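You operate a simulated robot arm through the tools that you are given. There is no shell and no other tool. Be economical: measure what you need, move in short steps, check, and stop when the job is done.

The job below is to be done with a simulated robot arm. You get a single attempt, and the scene is never put back.

JOB
Fetch the label pouch from the top of the long grey bench and set it on top of the steel plate there. Turn the grey desk mode knob to HAND. Put the orange cap in the worn tray. Take the wooden block from the top of the cream table and put it on the open end of the small conveyor. Do these in any order.

Only the result counts: the job must be done as asked and must still hold three seconds after the hand-in. Knocking over, shifting, dropping, spilling or breaking anything else fails it. A push-on lid holds only when it is set on centred and level and pressed home; a screw cap is set on level and turned clockwise until tight.

ROBOT AND FRAMES
A 7-joint arm with a two-finger parallel gripper on a trunk, on a base that drives. Base frame: it is fixed to the floor where the robot stands at the start and does not move with it; the origin is under the middle of the robot, x ahead of it, y to its left, z up. Units: mm, rad, N and s.
Its first joint turns from -2.007 to 2.007 rad. Places, roughly: grey desk mode knob [11100, -600, 900]; open end of the small conveyor [9500, -700, 800]; orange cap (6x6x5 cm) [11900, 2700, 800]; steel plate [1250, 250, 750]; wooden block [8250, 2750, 750]; worn tray [10500, 250, 250]. Payload 3.91 kg.
Tool frame: the origin (TCP) lies between the finger pads and is the grasp point; the fingertips stand 30 mm ahead of it; z points along the fingers, y is the line along which they close. The gripper opens to 110 mm. The fingers are 20 mm wide and 10 mm thick; the gripper's body (48 by 112 mm) begins 55 mm behind the TCP.
Orientation is that of the tool frame in the base frame, as a unit quaternion [x, y, z, w]. With the fingers straight down and closing along the base's y, the tool's x points along the base's -x, its y along +y and its z along -z.

CONTROLS
- The arm moves only by the tool send_rows. Its argument "steps" is a list of rows, each a list of 7 numbers: the shift along the tool's x, y, z in units of 300 mm (1.0 is 300 mm), then the turn, a rotation vector about the tool's x, y, z in units of 45 degrees (1.0 is 45 degrees), then the closure, from 0 (fully open) to 1 (shut). In form: [[dx, dy, dz, rx, ry, rz, jaw], ...]. A call has 1 to 8 rows; each row is the pose to reach, as a shift and turn from the pose commanded when the call began, along the tool's axes at that moment. A call with a number of a shift or a turn outside -1 to 1 is refused whole. Each row takes 0.2 s and may step no farther than 50 mm and 0.15 rad from the row before; otherwise, or with a gripper value out of range, the whole call is refused. Where a pose cannot be reached the arm comes as near as it can. A force on the tool above 40 N (or 10 N above the force at the start of the call, whichever is more), or a blocked arm, ends the call early, and 0.2 s more pass. Each finger travels about 153 mm/s and halts on what it meets, pressing with about 29 N; the grip force reading is that of the motor and also rises with nothing between the fingers. The clock runs only during rows and for 0.2 s after the last one: add rows that repeat a pose to give the fingers time. The reply holds the time, the measured pose of the TCP, the force on the tool along the base axes, the opening and the grip force, in the units named above and with some noise, with the torque about the TCP (base axes, N m) and any sound that the robot's microphone picked up.
- Cameras (640 x 400 px; columns grow to the right, rows downward): "scene" is now at [229.2, 182.5, 1346.6]; the picture's right is [-0.24, -0.97, 0.00], its down [-0.48, 0.12, -0.87] and it looks along [0.84, -0.21, -0.50] (base axes); focal length 250 px, centre (320, 200). "wrist" rides on the gripper at [72, 17, -103] in the tool frame; the picture's right is [-0.23, 0.97, 0.00], its down [-0.76, -0.18, -0.62] and it looks along [-0.61, -0.14, 0.78] (tool axes); focal length 222 px, centre (320, 200). There is no depth. A picture from a camera that has moved, and an enlarged one, comes with that camera's place and axes in the base frame and with its lens.
- capture(camera): a new picture of that camera. The clock stands still meanwhile.
- slide_trunk(by): slides the trunk up (or, below 0, down) by that many mm; the arm and the scene camera ride with it, the base frame stays. It gives what a move gives, with no picture.
- roll_base(legs): drives the robot by 1 to 6 legs, each [ahead, left, turn to the left] in mm, mm and rad, along the robot's own axes; the way and the turn of a leg run together, so that a leg with both is an arc; at most 1500 mm and 3.142 rad a leg. The arm and the cameras ride along, it lands a little off, and it stops where it bumps. It gives what a move gives.
- pan_tilt(pan, tilt): turns the head with the scene camera to pan (to the left, within 1.396 rad either way) and tilt (down, from -0.506 to 1.204), counted from straight ahead of the robot. It gives what a move gives.
- close_up(camera, box): a new picture of the part [left, top, right, bottom] of that camera's present view, enlarged. The clock stands still meanwhile.
- hand_in(): hands the job in; it is judged then, once.

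Work in short steps. Places have to be worked out from the pictures, the camera data and where the tool is seen: move nearer, look again, correct. Check each grasp and each placing, and mend what went wrong. You have 165 turns and 120 pictures in all, those below and enlarged ones among them. Open the gripper and draw the arm clear of the work before you hand the job in, unless the task says otherwise; then end with one line.

The tools are called after "Request:" as a command line: name --pt "numbers of a row" for each row, then --argument value for the rest, lists and objects as JSON in quotes. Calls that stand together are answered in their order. send_rows: Moves the arm, as the interface text tells. Its arguments: {"type":"object","properties":{"steps":{"type":"array","items":{"type":"array","items":{"type":"number"}}}},"required":["steps"]} The other tools are called the same way: slide_trunk (by) slides the trunk up or down; roll_base (legs) drives the base; pan_tilt (pan, tilt) turns the head that bears the scene camera; capture (camera) takes a picture; close_up (camera, box) takes an enlarged picture of a part of a camera's view; hand_in () hands the job in.

At the start:

```text
clock: 0.0
ee_pos: [541.4, 121.0, 1104.9]
tcp_rot: [0.0, 1.0, 0.0, 0.0]
contact_force: [-1.1, 0.7, 0.1]
wrist_torque: [-0.04, 0.04, 0.03]
gripper_width: 110.0
grip_force: 0.1
trunk travel left (down, up): [-675.0, 315.0]
robot x, y, heading: [-2.2, 2.9, -0.0]
head pan, tilt: [-0.243, 0.524]
```

scene: 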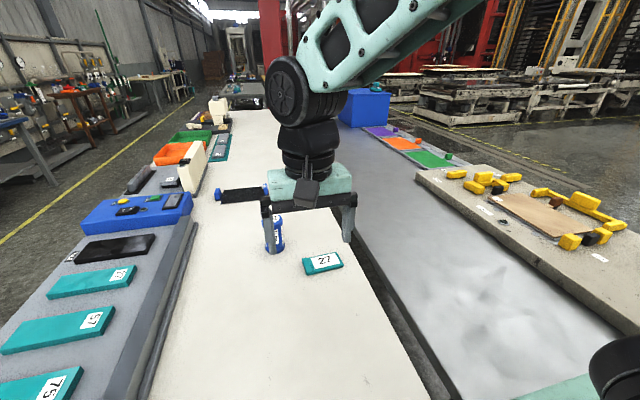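
wrist: 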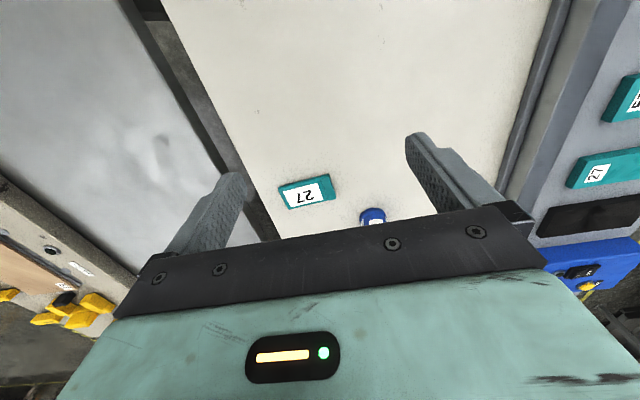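

I'll look around with the head first: left and straight ahead.

Request:
pan_tilt --pan 0.5 --tilt 0.5

Request:
capture --camera "scene"

Request:
pan_tilt --pan 0.0 --tilt 0.2

Request:
capture --camera "scene"

```text
clock: 1.1
ee_pos: [541.7, 120.1, 1105.8]
tcp_rot: [0.0, 1.0, 0.0, 0.0]
contact_force: [0.4, 0.1, 0.7]
wrist_torque: [0.0, 0.02, 0.03]
gripper_width: 109.9
grip_force: 0.2
trunk travel left (down, up): [-675.0, 315.0]
robot x, y, heading: [2.5, 2.3, -0.001]
head pan, tilt: [0.499, 0.499]
```

```text
117 pictures are left
camera scene: at [221.3, 247.7, 1348.7], right [0.48, -0.88, 0.0], down [-0.42, -0.23, -0.88], along [0.77, 0.42, -0.48], focal length 250 px, centre (320, 200)
```

scene: 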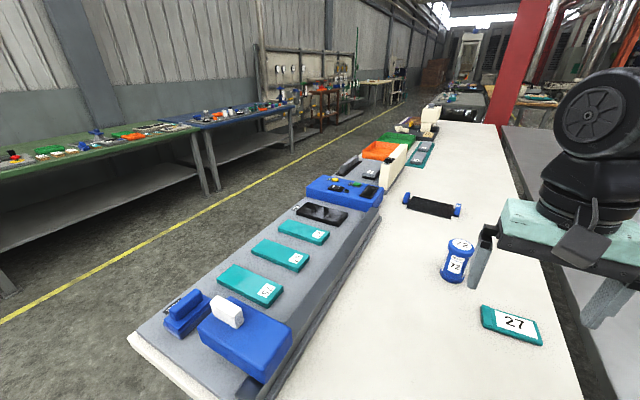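

```text
clock: 2.0
ee_pos: [542.9, 122.2, 1104.9]
tcp_rot: [0.0, 1.0, 0.0, 0.0]
contact_force: [0.3, -0.2, 0.1]
wrist_torque: [-0.01, -0.01, -0.01]
gripper_width: 110.0
grip_force: 0.1
trunk travel left (down, up): [-675.0, 315.0]
robot x, y, heading: [-1.5, 2.6, -0.008]
head pan, tilt: [0.0, 0.201]
```

```text
116 pictures are left
camera scene: at [234.5, 204.3, 1376.3], right [0.0, -1.0, 0.0], down [-0.2, 0.0, -0.98], along [0.98, 0.0, -0.2], focal length 250 px, centre (320, 200)
```

scene: 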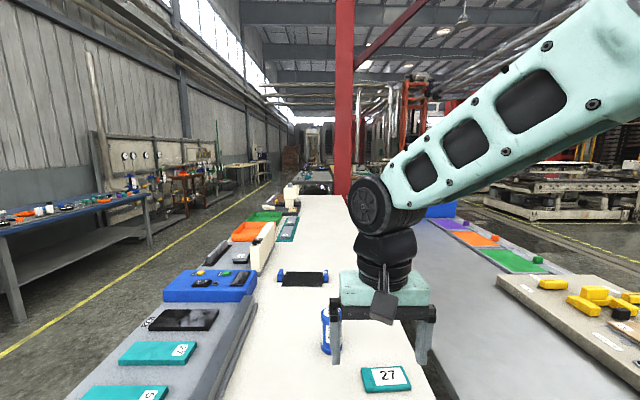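

Zooming in on the bench items to identify the steel plate and label pouch.

Request:
close_up --camera "scene" --box '[80, 180, 360, 355]'

Request:
close_up --camera "scene" --box '[400, 180, 640, 330]'

Request:
pan_tilt --pan -0.7 --tilt 0.5

Request:
capture --camera "scene"

```text
2.29 times, centred on (220, 268) of scene
camera zoom: at [234.5, 204.3, 1376.3], right [0.0, -1.0, 0.0], down [-0.2, 0.0, -0.98], along [0.98, 0.0, -0.2], focal length 572 px, centre (549, 46)
```

zoom: 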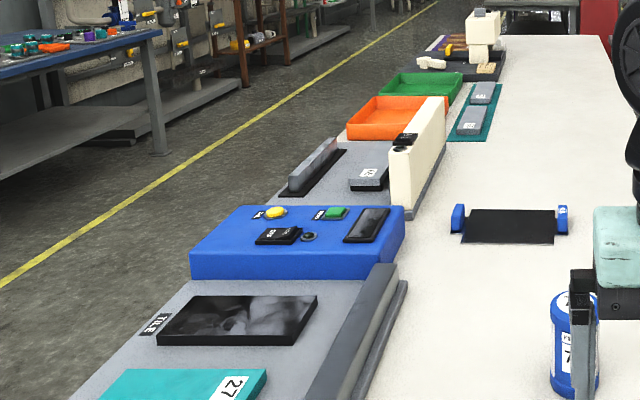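

```text
2.67 times, centred on (520, 255) of scene
camera zoom: at [234.5, 204.3, 1376.3], right [0.0, -1.0, 0.0], down [-0.2, 0.0, -0.98], along [0.98, 0.0, -0.2], focal length 667 px, centre (-213, 53)
```

zoom: 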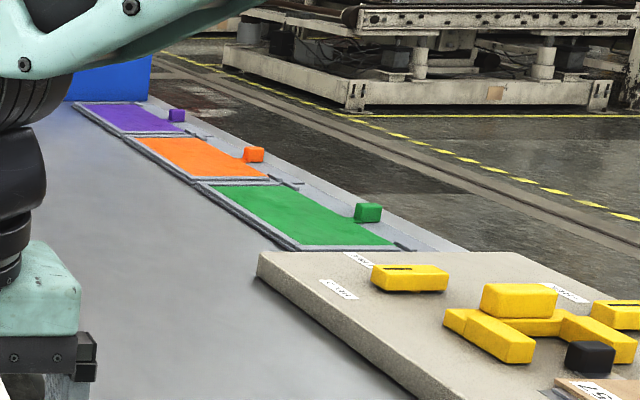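

```text
clock: 3.1
ee_pos: [542.0, 120.9, 1105.5]
tcp_rot: [-0.001, 1.0, 0.0, 0.0]
contact_force: [0.1, 0.0, 0.4]
wrist_torque: [-0.04, 0.0, 0.01]
gripper_width: 110.0
grip_force: 0.1
trunk travel left (down, up): [-675.0, 315.0]
robot x, y, heading: [-0.8, 0.9, 0.004]
head pan, tilt: [-0.7, 0.499]
```

```text
113 pictures are left
camera scene: at [211.0, 145.6, 1348.7], right [-0.64, -0.77, 0.0], down [-0.37, 0.31, -0.88], along [0.67, -0.57, -0.48], focal length 250 px, centre (320, 200)
```

scene: 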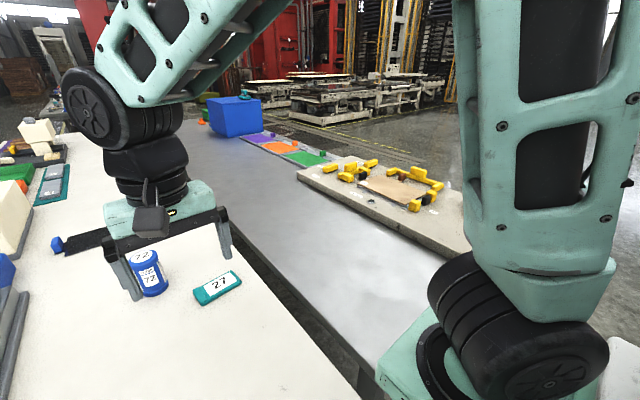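

The plate candidate is near (1200, 276, 840). I look closer at the flat item "27", the black pad and surrounding objects.

Request:
close_up --camera "scene" --box '[40, 210, 280, 360]'

Request:
close_up --camera "wrist" --box '[240, 120, 440, 245]'

Request:
pan_tilt --pan 0.3 --tilt 0.6

Request:
close_up --camera "scene" --box '[320, 80, 560, 230]'

Request:
close_up --camera "scene" --box '[100, 150, 420, 350]'

```text
2.67 times, centred on (160, 285) of scene
camera zoom: at [211.0, 145.6, 1348.7], right [-0.64, -0.77, 0.0], down [-0.37, 0.31, -0.88], along [0.67, -0.57, -0.48], focal length 667 px, centre (747, -27)
```

zoom: 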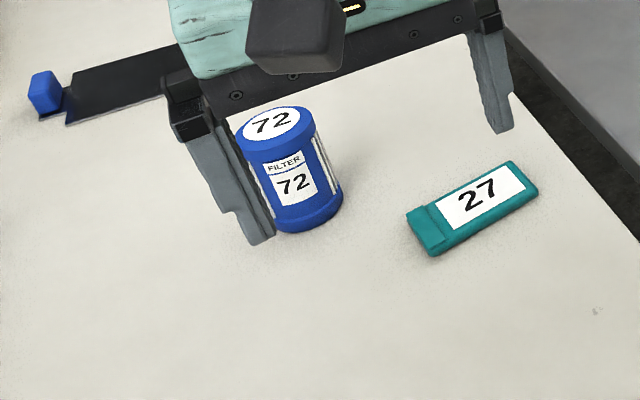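

```text
3.20 times, centred on (340, 182) of wrist
camera zoom: at [468.2, 138.2, 1210.0], right [0.23, 0.97, 0.0], down [0.76, -0.18, 0.62], along [0.61, -0.14, -0.78], focal length 711 px, centre (256, 256)
```

zoom: 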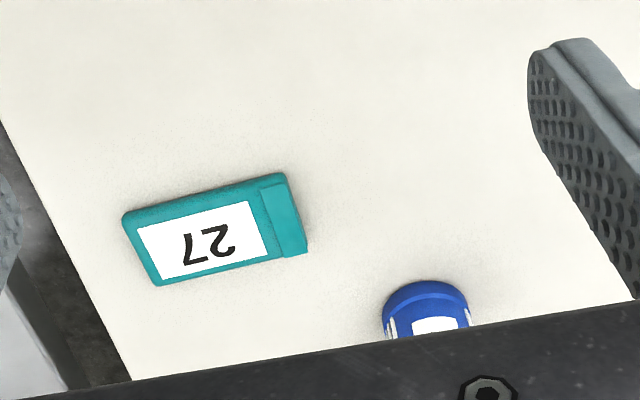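

```text
clock: 4.4
ee_pos: [542.4, 121.5, 1105.9]
tcp_rot: [0.001, 1.0, 0.0, 0.0]
contact_force: [-0.2, -0.1, 1.0]
wrist_torque: [-0.02, 0.0, -0.01]
gripper_width: 109.8
grip_force: 0.0
trunk travel left (down, up): [-675.0, 315.0]
robot x, y, heading: [-1.0, 4.6, 0.001]
head pan, tilt: [0.3, 0.6]
```

```text
2.67 times, centred on (440, 155) of scene
camera zoom: at [225.8, 230.3, 1339.6], right [0.29, -0.96, 0.0], down [-0.54, -0.17, -0.83], along [0.79, 0.24, -0.56], focal length 667 px, centre (0, 320)
```

zoom: 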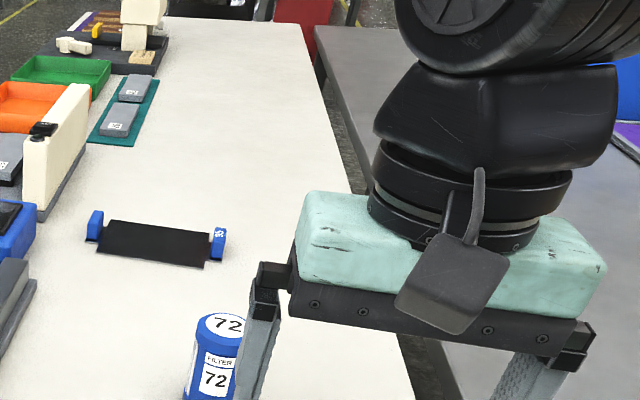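

```text
2.00 times, centred on (260, 250) of scene
camera zoom: at [225.8, 230.3, 1339.6], right [0.29, -0.96, 0.0], down [-0.54, -0.17, -0.83], along [0.79, 0.24, -0.56], focal length 500 px, centre (440, 100)
```

zoom: 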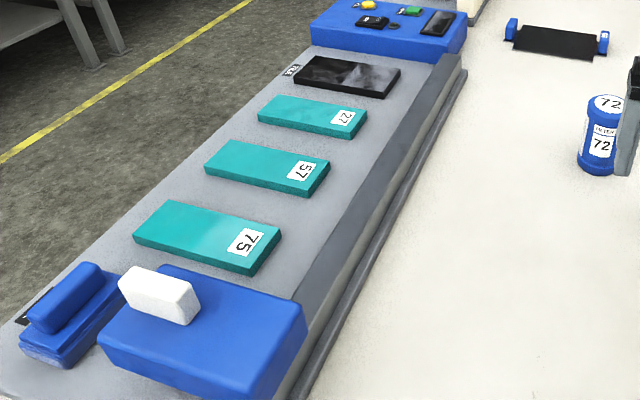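

I check where the table edges are relative to the base by looking down.

Request:
pan_tilt --pan 0.3 --tilt 1.2

Request:
capture --camera "scene"

Request:
pan_tilt --pan -1.3 --tilt 0.6

Request:
capture --camera "scene"

Request:
pan_tilt --pan 1.39 --tilt 0.5

Request:
capture --camera "scene"

```text
clock: 5.4
ee_pos: [540.8, 122.1, 1104.8]
tcp_rot: [0.0, 1.0, 0.001, -0.001]
contact_force: [-0.2, -0.2, -0.7]
wrist_torque: [0.0, -0.03, -0.01]
gripper_width: 109.7
grip_force: 0.1
trunk travel left (down, up): [-675.0, 315.0]
robot x, y, heading: [-2.1, 2.3, 0.006]
head pan, tilt: [0.3, 1.201]
```

```text
108 pictures are left
camera scene: at [194.8, 220.7, 1295.1], right [0.3, -0.96, 0.0], down [-0.89, -0.28, -0.36], along [0.35, 0.11, -0.93], focal length 250 px, centre (320, 200)
```

scene: 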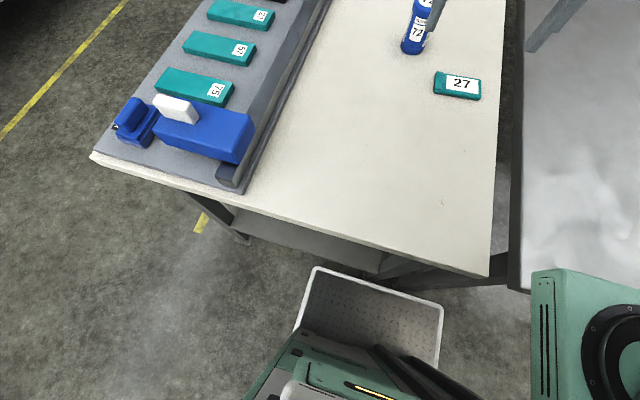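

```text
clock: 7.0
ee_pos: [542.0, 121.3, 1106.5]
tcp_rot: [-0.001, 1.0, 0.0, 0.0]
contact_force: [-0.1, -0.2, 1.5]
wrist_torque: [-0.01, -0.01, 0.02]
gripper_width: 110.2
grip_force: 0.0
trunk travel left (down, up): [-675.0, 315.0]
robot x, y, heading: [-0.5, 4.9, -0.001]
head pan, tilt: [-1.3, 0.6]
```

```text
107 pictures are left
camera scene: at [165.0, 119.0, 1339.6], right [-0.96, -0.27, 0.0], down [-0.15, 0.54, -0.82], along [0.22, -0.79, -0.57], focal length 250 px, centre (320, 200)
```

scene: 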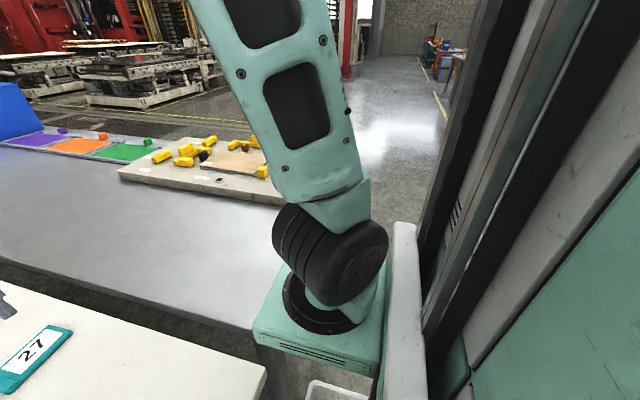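

```text
clock: 9.4
ee_pos: [541.3, 122.4, 1105.5]
tcp_rot: [0.001, 1.0, 0.001, 0.0]
contact_force: [-0.7, 0.6, 0.6]
wrist_torque: [0.02, -0.03, -0.02]
gripper_width: 110.0
grip_force: 0.1
trunk travel left (down, up): [-675.0, 315.0]
robot x, y, heading: [-4.4, -0.8, -0.006]
head pan, tilt: [1.389, 0.499]
```

```text
106 pictures are left
camera scene: at [157.8, 293.7, 1348.7], right [0.98, -0.18, 0.0], down [-0.09, -0.47, -0.88], along [0.16, 0.86, -0.48], focal length 250 px, centre (320, 200)
```

scene: 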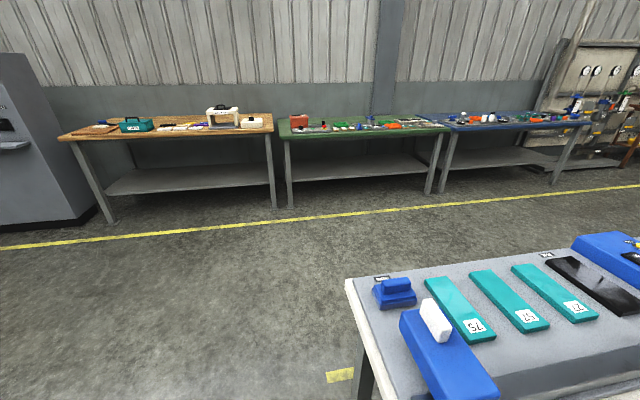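

The table top is at z≈840; the pouch "27" lies about (722, 51), long side along y; the filter bottle stands at (805,180). I move above the pouch, turning the hand by 90° in two calls.

Request:
send_rows --pt "-0.1 -0.039 0.033 0 0 -0.167 0" --pt "-0.2 -0.078 0.067 0 0 -0.333 0" --pt "-0.3 -0.117 0.1 0 0 -0.5 0" --pt "-0.4 -0.156 0.133 0 0 -0.667 0" --pt "-0.5 -0.194 0.167 0 0 -0.833 0" --pt "-0.6 -0.233 0.2 0 0 -1 0"

Request:
send_rows --pt "0 0 0.03 0 0 -0.167 0" --pt "0 0 0.067 0 0 -0.333 0" --pt "0 0 0.1 0 0 -0.5 0" --pt "0 0 0.133 0 0 -0.667 0" --pt "0 0 0.167 0 0 -0.833 0" --pt "0 0 0.2 0 0 -1 0" --pt "0 0 0.2 0 0 -1 0"

Request:
capture --camera "wrist"

```text
clock: 10.8
ee_pos: [724.0, 53.3, 1045.0]
tcp_rot: [-0.383, 0.924, 0.0, 0.0]
contact_force: [0.1, 0.3, 0.7]
wrist_torque: [-0.04, -0.03, 0.02]
gripper_width: 110.1
grip_force: 0.0
trunk travel left (down, up): [-675.0, 315.0]
robot x, y, heading: [0.4, 3.2, -0.004]
head pan, tilt: [1.389, 0.499]
```

```text
clock: 12.4
ee_pos: [722.0, 52.1, 986.1]
tcp_rot: [0.708, -0.706, 0.0, 0.001]
contact_force: [0.2, -0.2, 0.2]
wrist_torque: [0.02, -0.02, -0.03]
gripper_width: 110.2
grip_force: 0.1
trunk travel left (down, up): [-675.0, 315.0]
robot x, y, heading: [-0.8, 2.2, 0.002]
head pan, tilt: [1.389, 0.499]
```

```text
105 pictures are left
camera wrist: at [703.9, -21.4, 1090.8], right [-0.97, 0.23, 0.0], down [0.18, 0.76, 0.62], along [0.14, 0.61, -0.78], focal length 222 px, centre (320, 200)
```

wrist: 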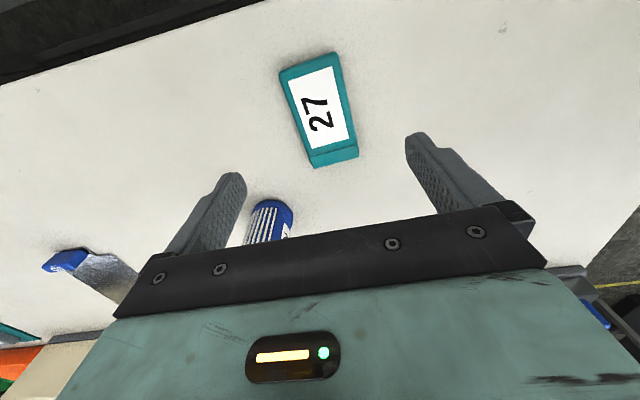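

Pouch centre refined to ~(718, 56). Descending so the fingertips are near the surface (assumed 840), with force stopping.

Request:
send_rows --pt "-0.013 0.013 0.12 0 0 0 0" --pt "-0.013 0.013 0.24 0 0 0 0" --pt "-0.013 0.013 0.34 0 0 0 0" --pt "-0.013 0.013 0.36 0 0 0 0"

Request:
capture --camera "wrist"

```text
clock: 13.4
ee_pos: [716.4, 57.6, 880.3]
tcp_rot: [-0.707, 0.707, 0.0, 0.0]
contact_force: [-2.2, 0.8, 3.5]
wrist_torque: [-0.02, -0.06, 0.05]
gripper_width: 109.5
grip_force: 0.0
trunk travel left (down, up): [-675.0, 315.0]
robot x, y, heading: [-1.7, -2.6, -0.002]
head pan, tilt: [1.389, 0.499]
```

```text
104 pictures are left
camera wrist: at [699.0, -16.3, 984.5], right [-0.97, 0.23, 0.0], down [0.18, 0.76, 0.62], along [0.14, 0.61, -0.78], focal length 222 px, centre (320, 200)
```

wrist: 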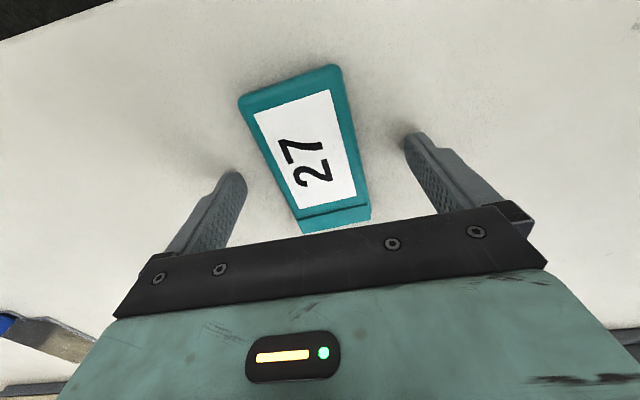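

Light contact suggests the tips just touch the table (~850). Raise 2 mm and close.

Request:
send_rows --pt "0 0 -0.003 0 0 0 0.3" --pt "0 0 -0.003 0 0 0 0.6" --pt "0 0 -0.003 0 0 0 1" --pt "0 0 -0.003 0 0 0 1"

Request:
send_rows --pt "0 0 -0.12 0 0 0 1" --pt "0 0 -0.28 0 0 0 1" --pt "0 0 -0.44 0 0 0 1" --pt "0 0 -0.6 0 0 0 1" --pt "0 0 -0.74 0 0 0 1"

Request:
capture --camera "wrist"

```text
clock: 14.4
ee_pos: [718.1, 57.2, 880.0]
tcp_rot: [-0.707, 0.708, 0.0, 0.0]
contact_force: [0.4, -1.2, 5.6]
wrist_torque: [-0.01, -0.08, 0.05]
gripper_width: 57.5
grip_force: 29.1
trunk travel left (down, up): [-675.0, 315.0]
robot x, y, heading: [-0.3, -1.3, 0.004]
head pan, tilt: [1.389, 0.499]
```

```text
clock: 15.6
ee_pos: [719.8, 58.0, 1099.6]
tcp_rot: [0.707, -0.707, -0.001, 0.001]
contact_force: [-0.3, 0.3, -1.2]
wrist_torque: [-0.01, 0.02, 0.03]
gripper_width: 57.2
grip_force: 29.2
trunk travel left (down, up): [-675.0, 315.0]
robot x, y, heading: [-2.7, 0.3, 0.001]
head pan, tilt: [1.389, 0.499]
```

```text
103 pictures are left
camera wrist: at [700.5, -15.3, 1204.5], right [-0.97, 0.23, 0.0], down [0.18, 0.76, 0.62], along [0.14, 0.61, -0.78], focal length 222 px, centre (320, 200)
```

wrist: 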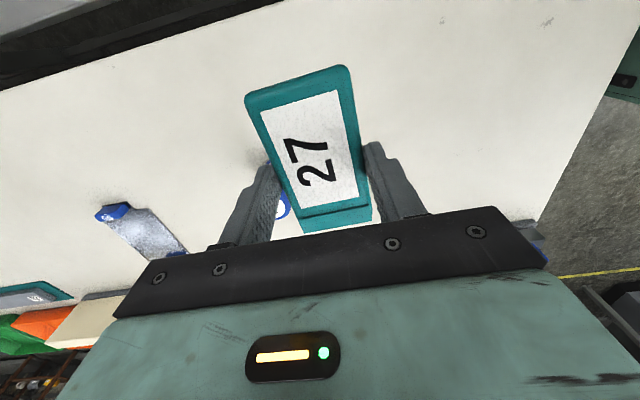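

Pouch is held (57 mm, 29 N). The steel plate is at ~(1190, 272), beyond reach from here, so I'll drive round to the bench's left side (edge y≈750). First retract the arm, then back off and go left.

Request:
send_rows --pt "0 0.15 0 0 0 0 1" --pt "0 0.3 0 0 0 0 1" --pt "0 0.45 0 0 0 0 1" --pt "0 0.6 0 0 0 0 1" --pt "0 0.7 0 0 0 0 1"

Request:
roll_base --legs '[[-150, 0, 0], [0, 1350, 0], [1350, 0, 0], [0, 0, -1.571]]'

Request:
pan_tilt --pan 0.0 --tilt 1.1

Request:
capture --camera "scene"

```text
clock: 16.8
ee_pos: [506.2, 56.2, 1099.9]
tcp_rot: [0.707, -0.707, 0.0, 0.0]
contact_force: [0.0, 0.6, -0.6]
wrist_torque: [-0.02, 0.07, -0.02]
gripper_width: 57.0
grip_force: 28.3
trunk travel left (down, up): [-675.0, 315.0]
robot x, y, heading: [-1.0, 2.0, -0.001]
head pan, tilt: [1.389, 0.499]
```

```text
clock: 34.6
ee_pos: [1240.3, 851.9, 1100.6]
tcp_rot: [-0.007, 1.0, 0.0, 0.0]
contact_force: [-0.3, 0.1, -0.3]
wrist_torque: [0.02, -0.01, -0.02]
gripper_width: 56.8
grip_force: 29.0
trunk travel left (down, up): [-675.0, 315.0]
robot x, y, heading: [1178.8, 1355.0, -1.558]
head pan, tilt: [1.389, 0.499]
```

```text
clock: 36.2
ee_pos: [1239.9, 850.5, 1100.4]
tcp_rot: [-0.008, 1.0, 0.0, -0.001]
contact_force: [-0.3, -0.4, 0.3]
wrist_torque: [0.02, -0.03, 0.01]
gripper_width: 56.8
grip_force: 29.2
trunk travel left (down, up): [-675.0, 315.0]
robot x, y, heading: [1174.6, 1356.0, -1.556]
head pan, tilt: [0.0, 1.1]
```

```text
102 pictures are left
camera scene: at [1384.3, 1154.7, 1301.0], right [-1.0, -0.01, 0.0], down [-0.01, 0.89, -0.45], along [0.01, -0.45, -0.89], focal length 250 px, centre (320, 200)
```

scene: 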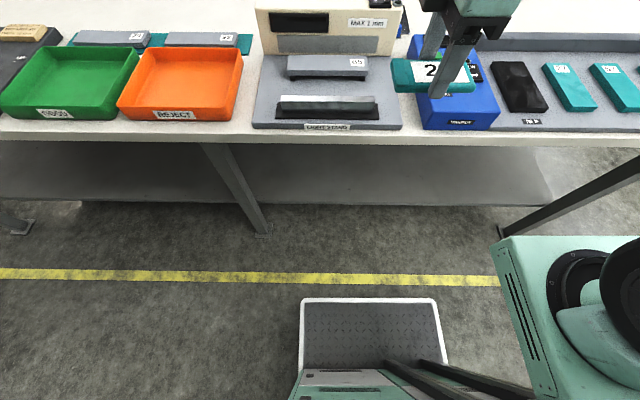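

The pouch is still held. I drive 200 mm closer to the bench (base front would be at y≈850, short of the bench edge), then look.

Request:
roll_base --legs '[[200, 0, -0.013]]'

Request:
pan_tilt --pan -0.2 --tilt 0.75

Request:
capture --camera "scene"

```text
clock: 37.8
ee_pos: [1235.1, 653.8, 1100.4]
tcp_rot: [0.0, 1.0, 0.0, 0.0]
contact_force: [0.3, -0.3, -0.2]
wrist_torque: [0.02, 0.03, 0.01]
gripper_width: 56.7
grip_force: 28.8
trunk travel left (down, up): [-675.0, 315.0]
robot x, y, heading: [1178.4, 1157.6, -1.57]
head pan, tilt: [0.0, 1.1]
```

```text
clock: 38.6
ee_pos: [1234.8, 653.8, 1101.0]
tcp_rot: [-0.001, 1.0, 0.001, 0.0]
contact_force: [0.6, 0.6, -0.4]
wrist_torque: [0.01, -0.01, 0.0]
gripper_width: 56.4
grip_force: 29.2
trunk travel left (down, up): [-675.0, 315.0]
robot x, y, heading: [1178.7, 1161.5, -1.571]
head pan, tilt: [-0.201, 0.75]
```

```text
101 pictures are left
camera scene: at [1366.3, 937.1, 1326.7], right [-0.98, 0.2, 0.0], down [0.14, 0.67, -0.73], along [-0.15, -0.72, -0.68], focal length 250 px, centre (320, 200)
```

scene: 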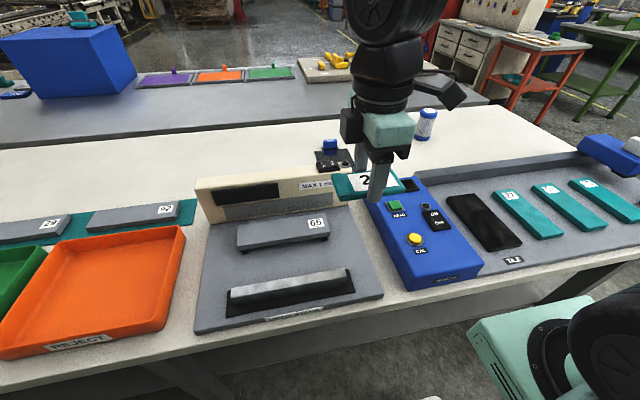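

Extending the arm toward the plate at height.

Request:
send_rows --pt "0.025 -0.16 0 0 0 0 1" --pt "0.05 -0.32 0 0 0 0 1" --pt "0.075 -0.48 0 0 0 0 1" --pt "0.1 -0.64 0 0 0 0 1" --pt "0.125 -0.8 0 0 0 0 1" --pt "0.15 -0.95 0 0 0 0 1"

Request:
capture --camera "wrist"

Request:
capture --camera "scene"

```text
clock: 40.0
ee_pos: [1187.1, 368.8, 1101.7]
tcp_rot: [-0.001, 1.0, 0.0, 0.0]
contact_force: [0.4, 0.4, -0.1]
wrist_torque: [-0.03, 0.02, -0.01]
gripper_width: 56.7
grip_force: 29.4
trunk travel left (down, up): [-675.0, 315.0]
robot x, y, heading: [1176.2, 1162.7, -1.573]
head pan, tilt: [-0.201, 0.75]
```

```text
100 pictures are left
camera wrist: at [1114.2, 385.0, 1205.7], right [0.23, 0.97, 0.0], down [0.76, -0.18, 0.62], along [0.61, -0.14, -0.78], focal length 222 px, centre (320, 200)
```

wrist: 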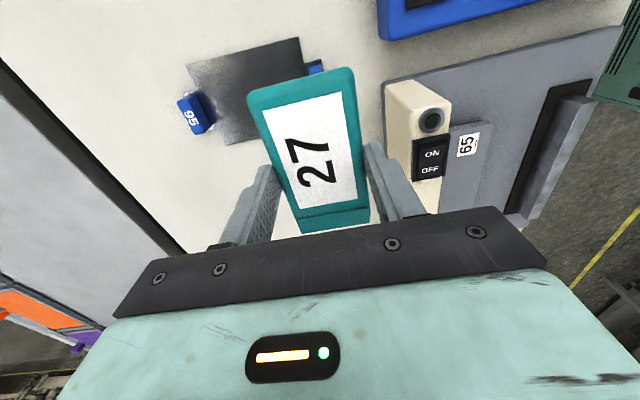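

```text
99 pictures are left
camera scene: at [1366.3, 937.6, 1326.8], right [-0.98, 0.2, 0.0], down [0.14, 0.67, -0.73], along [-0.15, -0.72, -0.68], focal length 250 px, centre (320, 200)
```

scene: 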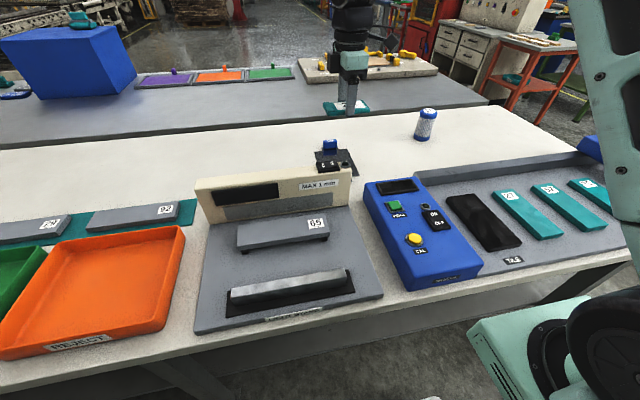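

Plate spans x≈1117–1237, y≈195–355. Move over its centre (1180, 275) and lower to a bit above.

Request:
send_rows --pt "0.012 -0.155 0 0 0 0 1" --pt "0.023 -0.313 0 0 0 0 1" --pt "0.023 -0.313 0.15 0 0 0 1" --pt "0.023 -0.313 0.3 0 0 0 1" --pt "0.023 -0.313 0.45 0 0 0 1" --pt "0.023 -0.313 0.6 0 0 0 1"

Request:
capture --camera "wrist"

Request:
close_up --camera "scene" --box '[260, 80, 420, 180]'

```text
clock: 41.4
ee_pos: [1182.7, 274.6, 921.4]
tcp_rot: [0.0, 1.0, -0.001, 0.0]
contact_force: [0.6, 0.0, 0.3]
wrist_torque: [-0.06, 0.01, -0.02]
gripper_width: 57.0
grip_force: 28.5
trunk travel left (down, up): [-675.0, 315.0]
robot x, y, heading: [1177.3, 1158.1, -1.57]
head pan, tilt: [-0.201, 0.75]
```

```text
98 pictures are left
camera wrist: at [1109.4, 290.6, 1026.0], right [0.23, 0.97, 0.0], down [0.76, -0.18, 0.62], along [0.61, -0.14, -0.78], focal length 222 px, centre (320, 200)
```

wrist: 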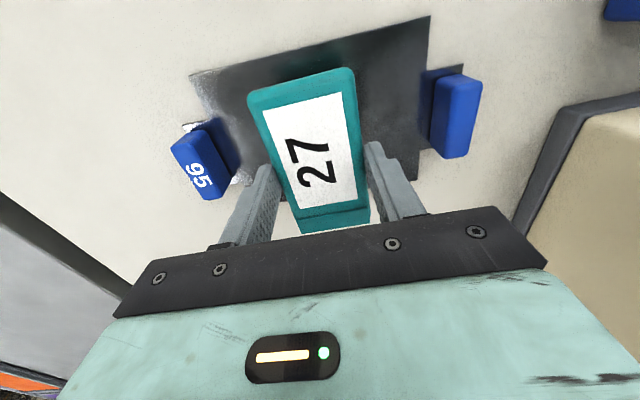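

```text
4.00 times, centred on (340, 130) of scene
camera zoom: at [1366.3, 937.4, 1326.9], right [-0.98, 0.2, 0.0], down [0.14, 0.67, -0.73], along [-0.15, -0.72, -0.68], focal length 1001 px, centre (240, 480)
```

zoom: 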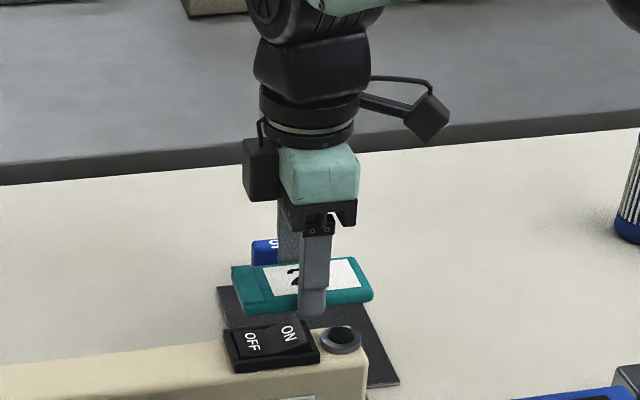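

Centred. Lowering in small steps to find contact.

Request:
send_rows --pt "0 0 0.04 0 0 0 1" --pt "0 0 0.08 0 0 0 1" --pt "0 0 0.1 0 0 0 1" --pt "0 0 0.105 0 0 0 1"

```text
clock: 42.4
ee_pos: [1183.1, 274.0, 890.4]
tcp_rot: [0.0, 1.0, 0.0, 0.0]
contact_force: [-0.1, -0.3, -0.5]
wrist_torque: [-0.01, 0.0, -0.01]
gripper_width: 56.7
grip_force: 28.9
trunk travel left (down, up): [-675.0, 315.0]
robot x, y, heading: [1177.3, 1162.1, -1.573]
head pan, tilt: [-0.201, 0.75]
```

No contact yet; a few more millimetres.

Request:
send_rows --pt "0 0 0.007 0 0 0 1" --pt "0 0 0.013 0 0 0 1" --pt "0 0 0.013 0 0 0 1"

```text
clock: 43.2
ee_pos: [1183.8, 274.4, 885.3]
tcp_rot: [0.0, 1.0, 0.001, 0.0]
contact_force: [0.4, -0.2, 0.0]
wrist_torque: [-0.01, -0.01, -0.05]
gripper_width: 56.6
grip_force: 29.0
trunk travel left (down, up): [-675.0, 315.0]
robot x, y, heading: [1182.1, 1160.3, -1.571]
head pan, tilt: [-0.201, 0.75]
```

Request:
send_rows --pt "0 0 0.004 0 0 0 1" --pt "0 0 0.008 0 0 0 1" --pt "0 0 0.008 0 0 0 1"

```text
clock: 44.0
ee_pos: [1184.0, 275.5, 884.0]
tcp_rot: [0.0, 1.0, -0.001, 0.0]
contact_force: [-0.6, 1.7, 11.3]
wrist_torque: [0.51, 0.02, 0.05]
gripper_width: 56.9
grip_force: 28.8
trunk travel left (down, up): [-675.0, 315.0]
robot x, y, heading: [1182.5, 1163.9, -1.576]
head pan, tilt: [-0.201, 0.75]
```

Contact (11 N) at z≈884: the pouch is on the plate. Open gently to ~80 mm and rise straight up.

Request:
send_rows --pt "0 0 -0.005 0 0 0 0.4" --pt "0 0 -0.005 0 0 0 0.25" --pt "0 0 -0.005 0 0 0 0.25" --pt "0 0 -0.08 0 0 0 0.25" --pt "0 0 -0.24 0 0 0 0.25" --pt "0 0 -0.4 0 0 0 0.25" --pt "0 0 -0.56 0 0 0 0.25" --pt "0 0 -0.72 0 0 0 0.25"

Request:
capture --camera "wrist"

```text
clock: 45.8
ee_pos: [1183.5, 275.4, 1098.0]
tcp_rot: [-0.001, 1.0, -0.001, 0.0]
contact_force: [-0.2, -0.2, -0.3]
wrist_torque: [0.02, 0.0, 0.0]
gripper_width: 82.6
grip_force: 0.2
trunk travel left (down, up): [-675.0, 315.0]
robot x, y, heading: [1177.1, 1161.2, -1.57]
head pan, tilt: [-0.201, 0.75]
```

```text
96 pictures are left
camera wrist: at [1109.8, 291.2, 1203.1], right [0.23, 0.97, 0.0], down [0.76, -0.18, 0.62], along [0.61, -0.14, -0.78], focal length 222 px, centre (320, 200)
```

wrist: 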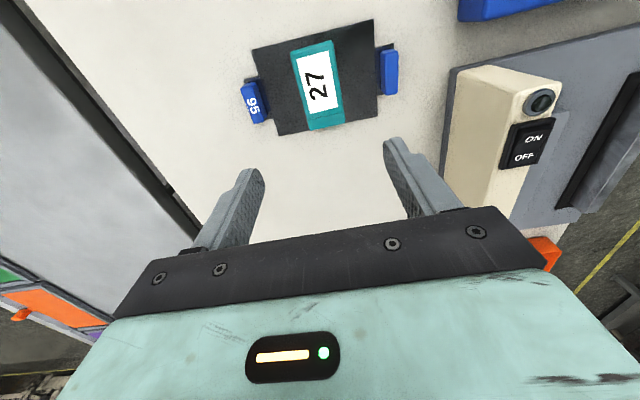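

Pouch rests well on the plate. Retract the arm, back away and turn toward +x to survey the way ahead.

Request:
send_rows --pt "0 0.16 0 0 0 0 0.25" --pt "0 0.32 0 0 0 0 0.25" --pt "0 0.48 0 0 0 0 0.25" --pt "0 0.64 0 0 0 0 0.25" --pt "0 0.8 0 0 0 0 0.25" --pt "0 0.95 0 0 0 0 0.25" --pt "0 1 0 0 0 0 0.25"

Request:
roll_base --legs '[[-500, 0, 0], [0, 0, 1.571]]'

Request:
pan_tilt --pan 0.25 --tilt 0.15

Request:
capture --camera "scene"

```text
clock: 47.4
ee_pos: [1183.5, 576.8, 1100.0]
tcp_rot: [0.0, 1.0, 0.001, 0.0]
contact_force: [-0.2, 0.9, -0.5]
wrist_torque: [-0.02, 0.03, 0.0]
gripper_width: 82.7
grip_force: 0.0
trunk travel left (down, up): [-675.0, 315.0]
robot x, y, heading: [1181.3, 1161.6, -1.571]
head pan, tilt: [-0.201, 0.75]
```

```text
clock: 54.1
ee_pos: [1760.3, 1657.3, 1099.0]
tcp_rot: [-0.701, 0.713, 0.0, 0.0]
contact_force: [-0.1, 0.5, -0.1]
wrist_torque: [0.0, 0.0, 0.0]
gripper_width: 82.7
grip_force: 0.1
trunk travel left (down, up): [-675.0, 315.0]
robot x, y, heading: [1176.2, 1663.2, -0.02]
head pan, tilt: [-0.201, 0.75]
```

```text
clock: 55.1
ee_pos: [1760.7, 1656.7, 1100.5]
tcp_rot: [-0.701, 0.713, 0.0, 0.0]
contact_force: [-0.5, 0.3, -0.6]
wrist_torque: [-0.01, 0.05, -0.02]
gripper_width: 82.5
grip_force: 0.0
trunk travel left (down, up): [-675.0, 315.0]
robot x, y, heading: [1174.9, 1664.8, -0.017]
head pan, tilt: [0.25, 0.15]
```

```text
95 pictures are left
camera scene: at [1411.2, 1886.1, 1381.0], right [0.23, -0.97, 0.0], down [-0.15, -0.03, -0.99], along [0.96, 0.23, -0.15], focal length 250 px, centre (320, 200)
```

scene: 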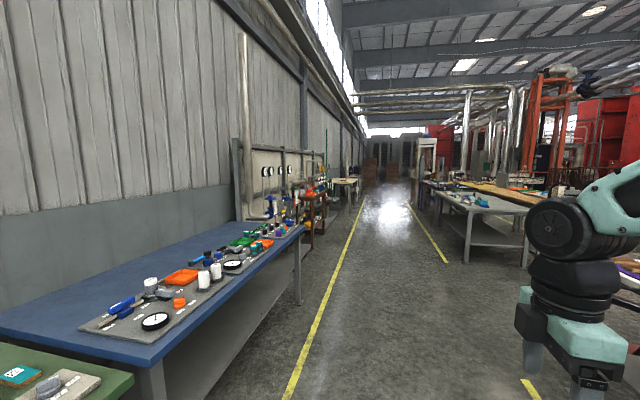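

The aisle is clear between y≈960 and 2400. Drive ahead 4 legs of 1500 mm along y≈1660.

Request:
roll_base --legs '[[1500, 0, 0.018], [1500, 0, 0], [1500, 0, 0]]'

Request:
capture --camera "scene"

```text
clock: 76.5
ee_pos: [6234.6, 1578.5, 1099.8]
tcp_rot: [-0.696, 0.718, 0.001, -0.001]
contact_force: [-0.1, -0.6, 0.0]
wrist_torque: [0.0, 0.0, -0.02]
gripper_width: 82.6
grip_force: 0.1
trunk travel left (down, up): [-675.0, 315.0]
robot x, y, heading: [5653.2, 1588.4, -0.031]
head pan, tilt: [0.25, 0.15]
```

```text
94 pictures are left
camera scene: at [5888.3, 1812.0, 1381.1], right [0.22, -0.98, 0.0], down [-0.15, -0.03, -0.99], along [0.97, 0.21, -0.15], focal length 250 px, centre (320, 200)
```

scene: 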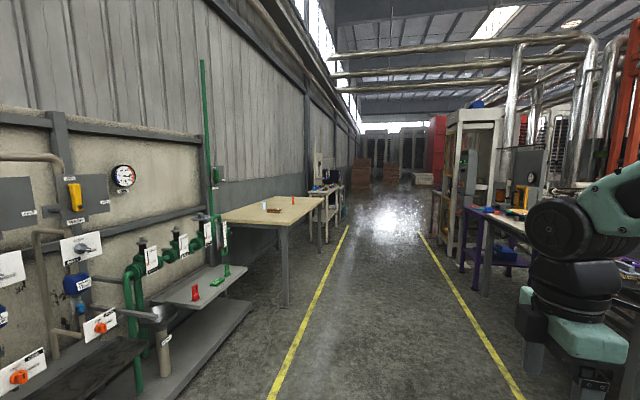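

The cream table is ahead left. Drive 2000 more and look at it.

Request:
roll_base --legs '[[1000, 0, 0.03], [900, 0, 0]]'

Request:
pan_tilt --pan 0.9 --tilt 0.4

Request:
capture --camera "scene"

Request:
pan_tilt --pan -0.2 --tilt 0.3

Request:
capture --camera "scene"

```text
clock: 85.9
ee_pos: [8107.9, 1541.3, 1100.6]
tcp_rot: [-0.699, 0.715, 0.001, 0.0]
contact_force: [-0.4, 0.7, -0.3]
wrist_torque: [-0.01, 0.03, 0.01]
gripper_width: 82.3
grip_force: 0.0
trunk travel left (down, up): [-675.0, 315.0]
robot x, y, heading: [7520.6, 1552.3, -0.023]
head pan, tilt: [0.25, 0.15]
```

```text
clock: 86.9
ee_pos: [8107.7, 1542.4, 1099.6]
tcp_rot: [-0.699, 0.715, -0.001, -0.001]
contact_force: [0.3, 0.0, 0.8]
wrist_torque: [-0.01, 0.0, -0.01]
gripper_width: 82.4
grip_force: 0.1
trunk travel left (down, up): [-675.0, 315.0]
robot x, y, heading: [7523.8, 1552.9, -0.018]
head pan, tilt: [0.901, 0.4]
```

```text
93 pictures are left
camera scene: at [7728.6, 1823.4, 1357.9], right [0.77, -0.64, 0.0], down [-0.25, -0.3, -0.92], along [0.59, 0.71, -0.39], focal length 250 px, centre (320, 200)
```

scene: 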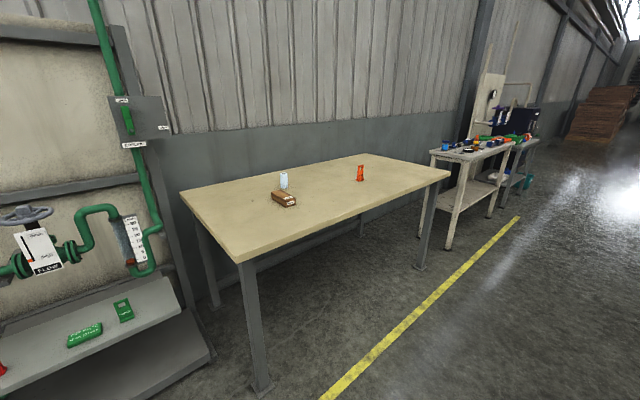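

```text
clock: 88.2
ee_pos: [8108.5, 1541.9, 1100.2]
tcp_rot: [-0.699, 0.715, 0.0, 0.0]
contact_force: [0.5, -0.3, 0.0]
wrist_torque: [0.0, 0.02, 0.01]
gripper_width: 82.3
grip_force: 0.1
trunk travel left (down, up): [-675.0, 315.0]
robot x, y, heading: [7522.7, 1552.8, -0.023]
head pan, tilt: [-0.201, 0.3]
```

```text
92 pictures are left
camera scene: at [7760.4, 1731.5, 1367.1], right [-0.22, -0.98, 0.0], down [-0.29, 0.07, -0.96], along [0.93, -0.21, -0.3], focal length 250 px, centre (320, 200)
```

scene: 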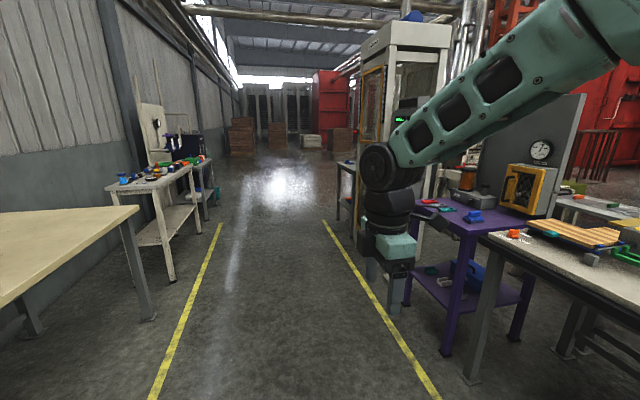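

Table top ~z 800, block roughly (8400, 2960). Drive to x≈8400, face +y, approach partway and look again.

Request:
roll_base --legs '[[880, 0, 0.02], [0, 0, 1.571], [500, 0, 0]]'

Request:
pan_tilt --pan -0.1 --tilt 0.6

Request:
capture --camera "scene"

Request:
capture --camera "wrist"

```text
clock: 99.2
ee_pos: [8381.5, 2621.2, 1098.3]
tcp_rot: [1.0, 0.004, 0.0, 0.0]
contact_force: [-0.1, -0.1, -0.7]
wrist_torque: [0.0, 0.02, 0.03]
gripper_width: 82.5
grip_force: 0.1
trunk travel left (down, up): [-675.0, 315.0]
robot x, y, heading: [8388.8, 2040.3, 1.575]
head pan, tilt: [-0.201, 0.3]
```

```text
clock: 100.0
ee_pos: [8381.9, 2622.8, 1098.1]
tcp_rot: [1.0, 0.004, -0.001, 0.001]
contact_force: [-0.4, 0.0, -0.5]
wrist_torque: [0.01, 0.0, 0.0]
gripper_width: 82.6
grip_force: 0.0
trunk travel left (down, up): [-675.0, 315.0]
robot x, y, heading: [8388.1, 2039.5, 1.578]
head pan, tilt: [-0.099, 0.6]
```

```text
91 pictures are left
camera scene: at [8192.3, 2265.1, 1339.7], right [1.0, -0.09, 0.0], down [-0.05, -0.56, -0.83], along [0.08, 0.82, -0.56], focal length 250 px, centre (320, 200)
```

scene: 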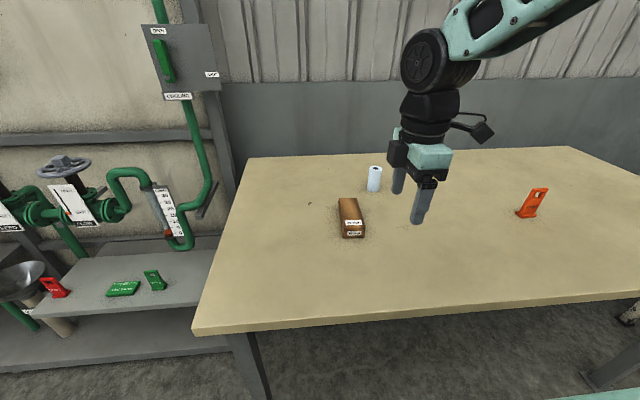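

```text
90 pictures are left
camera wrist: at [8453.6, 2605.1, 1204.0], right [-0.22, -0.98, 0.0], down [-0.76, 0.17, 0.62], along [-0.61, 0.14, -0.78], focal length 222 px, centre (320, 200)
```

wrist: 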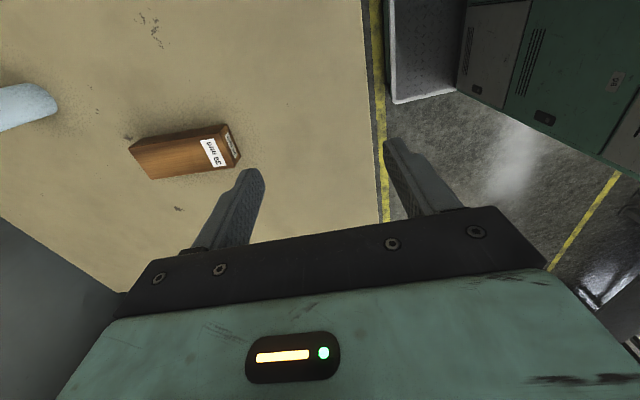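

Zoom both views for a better triangulation of the block.

Request:
close_up --camera "scene" --box '[300, 150, 420, 250]'

Request:
close_up --camera "wrist" --box '[100, 90, 280, 202]'

```text
4.00 times, centred on (360, 200) of scene
camera zoom: at [8192.3, 2265.1, 1339.7], right [1.0, -0.09, 0.0], down [-0.05, -0.56, -0.83], along [0.08, 0.82, -0.56], focal length 1001 px, centre (160, 200)
```

zoom: 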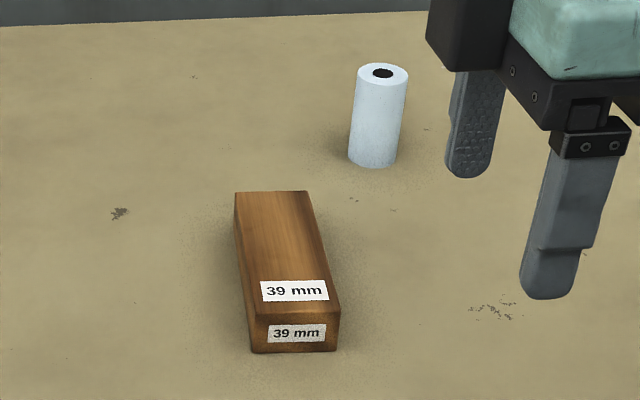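

```text
3.56 times, centred on (190, 146) of wrist
camera zoom: at [8453.6, 2605.1, 1204.0], right [-0.22, -0.98, 0.0], down [-0.76, 0.17, 0.62], along [-0.61, 0.14, -0.78], focal length 790 px, centre (782, 392)
```

zoom: 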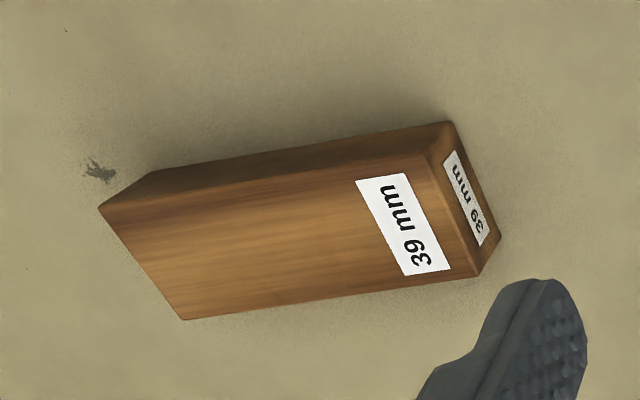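

Block: top z≈902 (so table ≈863), centre ≈(8342, 2843), 55 wide, axis almost along y. Move above it turning the hand 90° with jaws open.

Request:
send_rows --pt "-0.02 -0.12 0 0 0 0.15 0" --pt "-0.04 -0.24 0 0 0 0.3 0" --pt "-0.06 -0.36 0 0 0 0.48 0" --pt "-0.085 -0.48 0 0 0 0.65 0" --pt "-0.11 -0.6 0 0 0 0.83 0" --pt "-0.133 -0.737 0 0 0 1 0"

Request:
send_rows --pt "0 0 0.03 0 0 0.17 0" --pt "0 0 0.06 0 0 0.34 0" --pt "0 0 0.09 0 0 0.51 0" --pt "0 0 0.12 0 0 0.68 0" --pt "0 0 0.15 0 0 0.85 0" --pt "0 0 0.2 0 0 1 0" --pt "0 0 0.2 0 0 1 0"

Request:
capture --camera "wrist"

```text
clock: 101.4
ee_pos: [8339.4, 2844.1, 1100.0]
tcp_rot: [0.925, -0.381, 0.0, 0.0]
contact_force: [0.0, -0.3, 1.4]
wrist_torque: [0.04, 0.01, 0.01]
gripper_width: 110.2
grip_force: 0.1
trunk travel left (down, up): [-675.0, 315.0]
robot x, y, heading: [8389.2, 2039.4, 1.58]
head pan, tilt: [-0.099, 0.6]
```

```text
clock: 103.0
ee_pos: [8341.2, 2842.4, 1039.8]
tcp_rot: [0.71, -0.704, 0.0, -0.001]
contact_force: [0.3, 0.3, 0.6]
wrist_torque: [-0.03, 0.02, 0.01]
gripper_width: 110.2
grip_force: 0.0
trunk travel left (down, up): [-675.0, 315.0]
robot x, y, heading: [8390.0, 2039.2, 1.578]
head pan, tilt: [-0.099, 0.6]
```

```text
87 pictures are left
camera wrist: at [8322.8, 2769.2, 1143.5], right [-0.98, 0.22, 0.0], down [0.17, 0.76, 0.62], along [0.14, 0.61, -0.78], focal length 222 px, centre (320, 200)
```

wrist: 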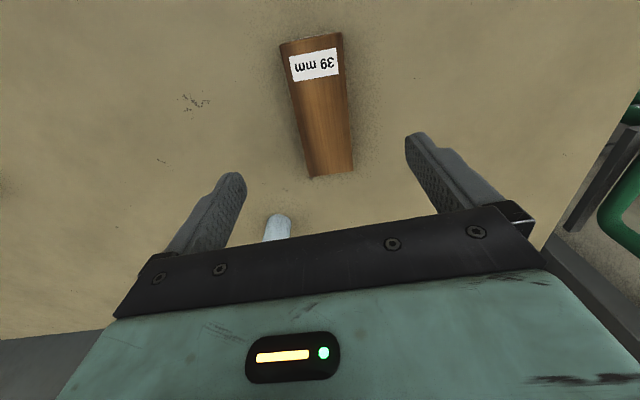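

Block centre ≈(8338, 2850). Align by 4°, descend to TCP z≈896 and close.

Request:
send_rows --pt "-0.025 0.01 0.12 0 0 0.08 0" --pt "-0.025 0.01 0.24 0 0 0.08 0" --pt "-0.025 0.01 0.36 0 0 0.08 0" --pt "-0.025 0.01 0.44 0 0 0.08 0" --pt "-0.025 0.01 0.48 0 0 0.08 0" --pt "-0.025 0.01 0.48 0 0 0.08 0"

Request:
capture --camera "wrist"

```text
clock: 104.4
ee_pos: [8337.3, 2850.1, 894.6]
tcp_rot: [-0.688, 0.726, 0.001, 0.0]
contact_force: [0.0, -0.6, 0.0]
wrist_torque: [-0.01, -0.01, -0.01]
gripper_width: 110.2
grip_force: 0.0
trunk travel left (down, up): [-675.0, 315.0]
robot x, y, heading: [8393.1, 2036.7, 1.576]
head pan, tilt: [-0.099, 0.6]
```

```text
86 pictures are left
camera wrist: at [8316.0, 2777.8, 999.3], right [-0.96, 0.28, 0.0], down [0.22, 0.75, 0.62], along [0.17, 0.6, -0.78], focal length 222 px, centre (320, 200)
```

wrist: 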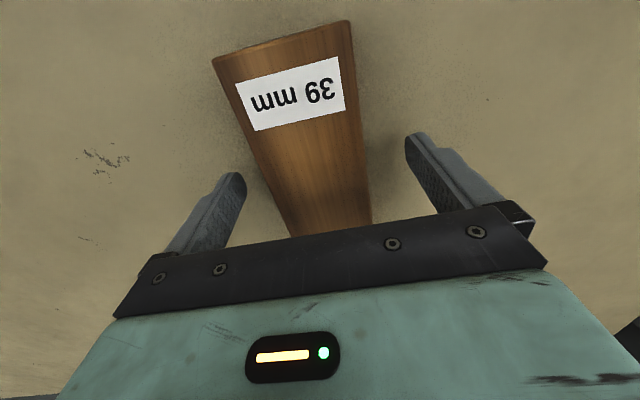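

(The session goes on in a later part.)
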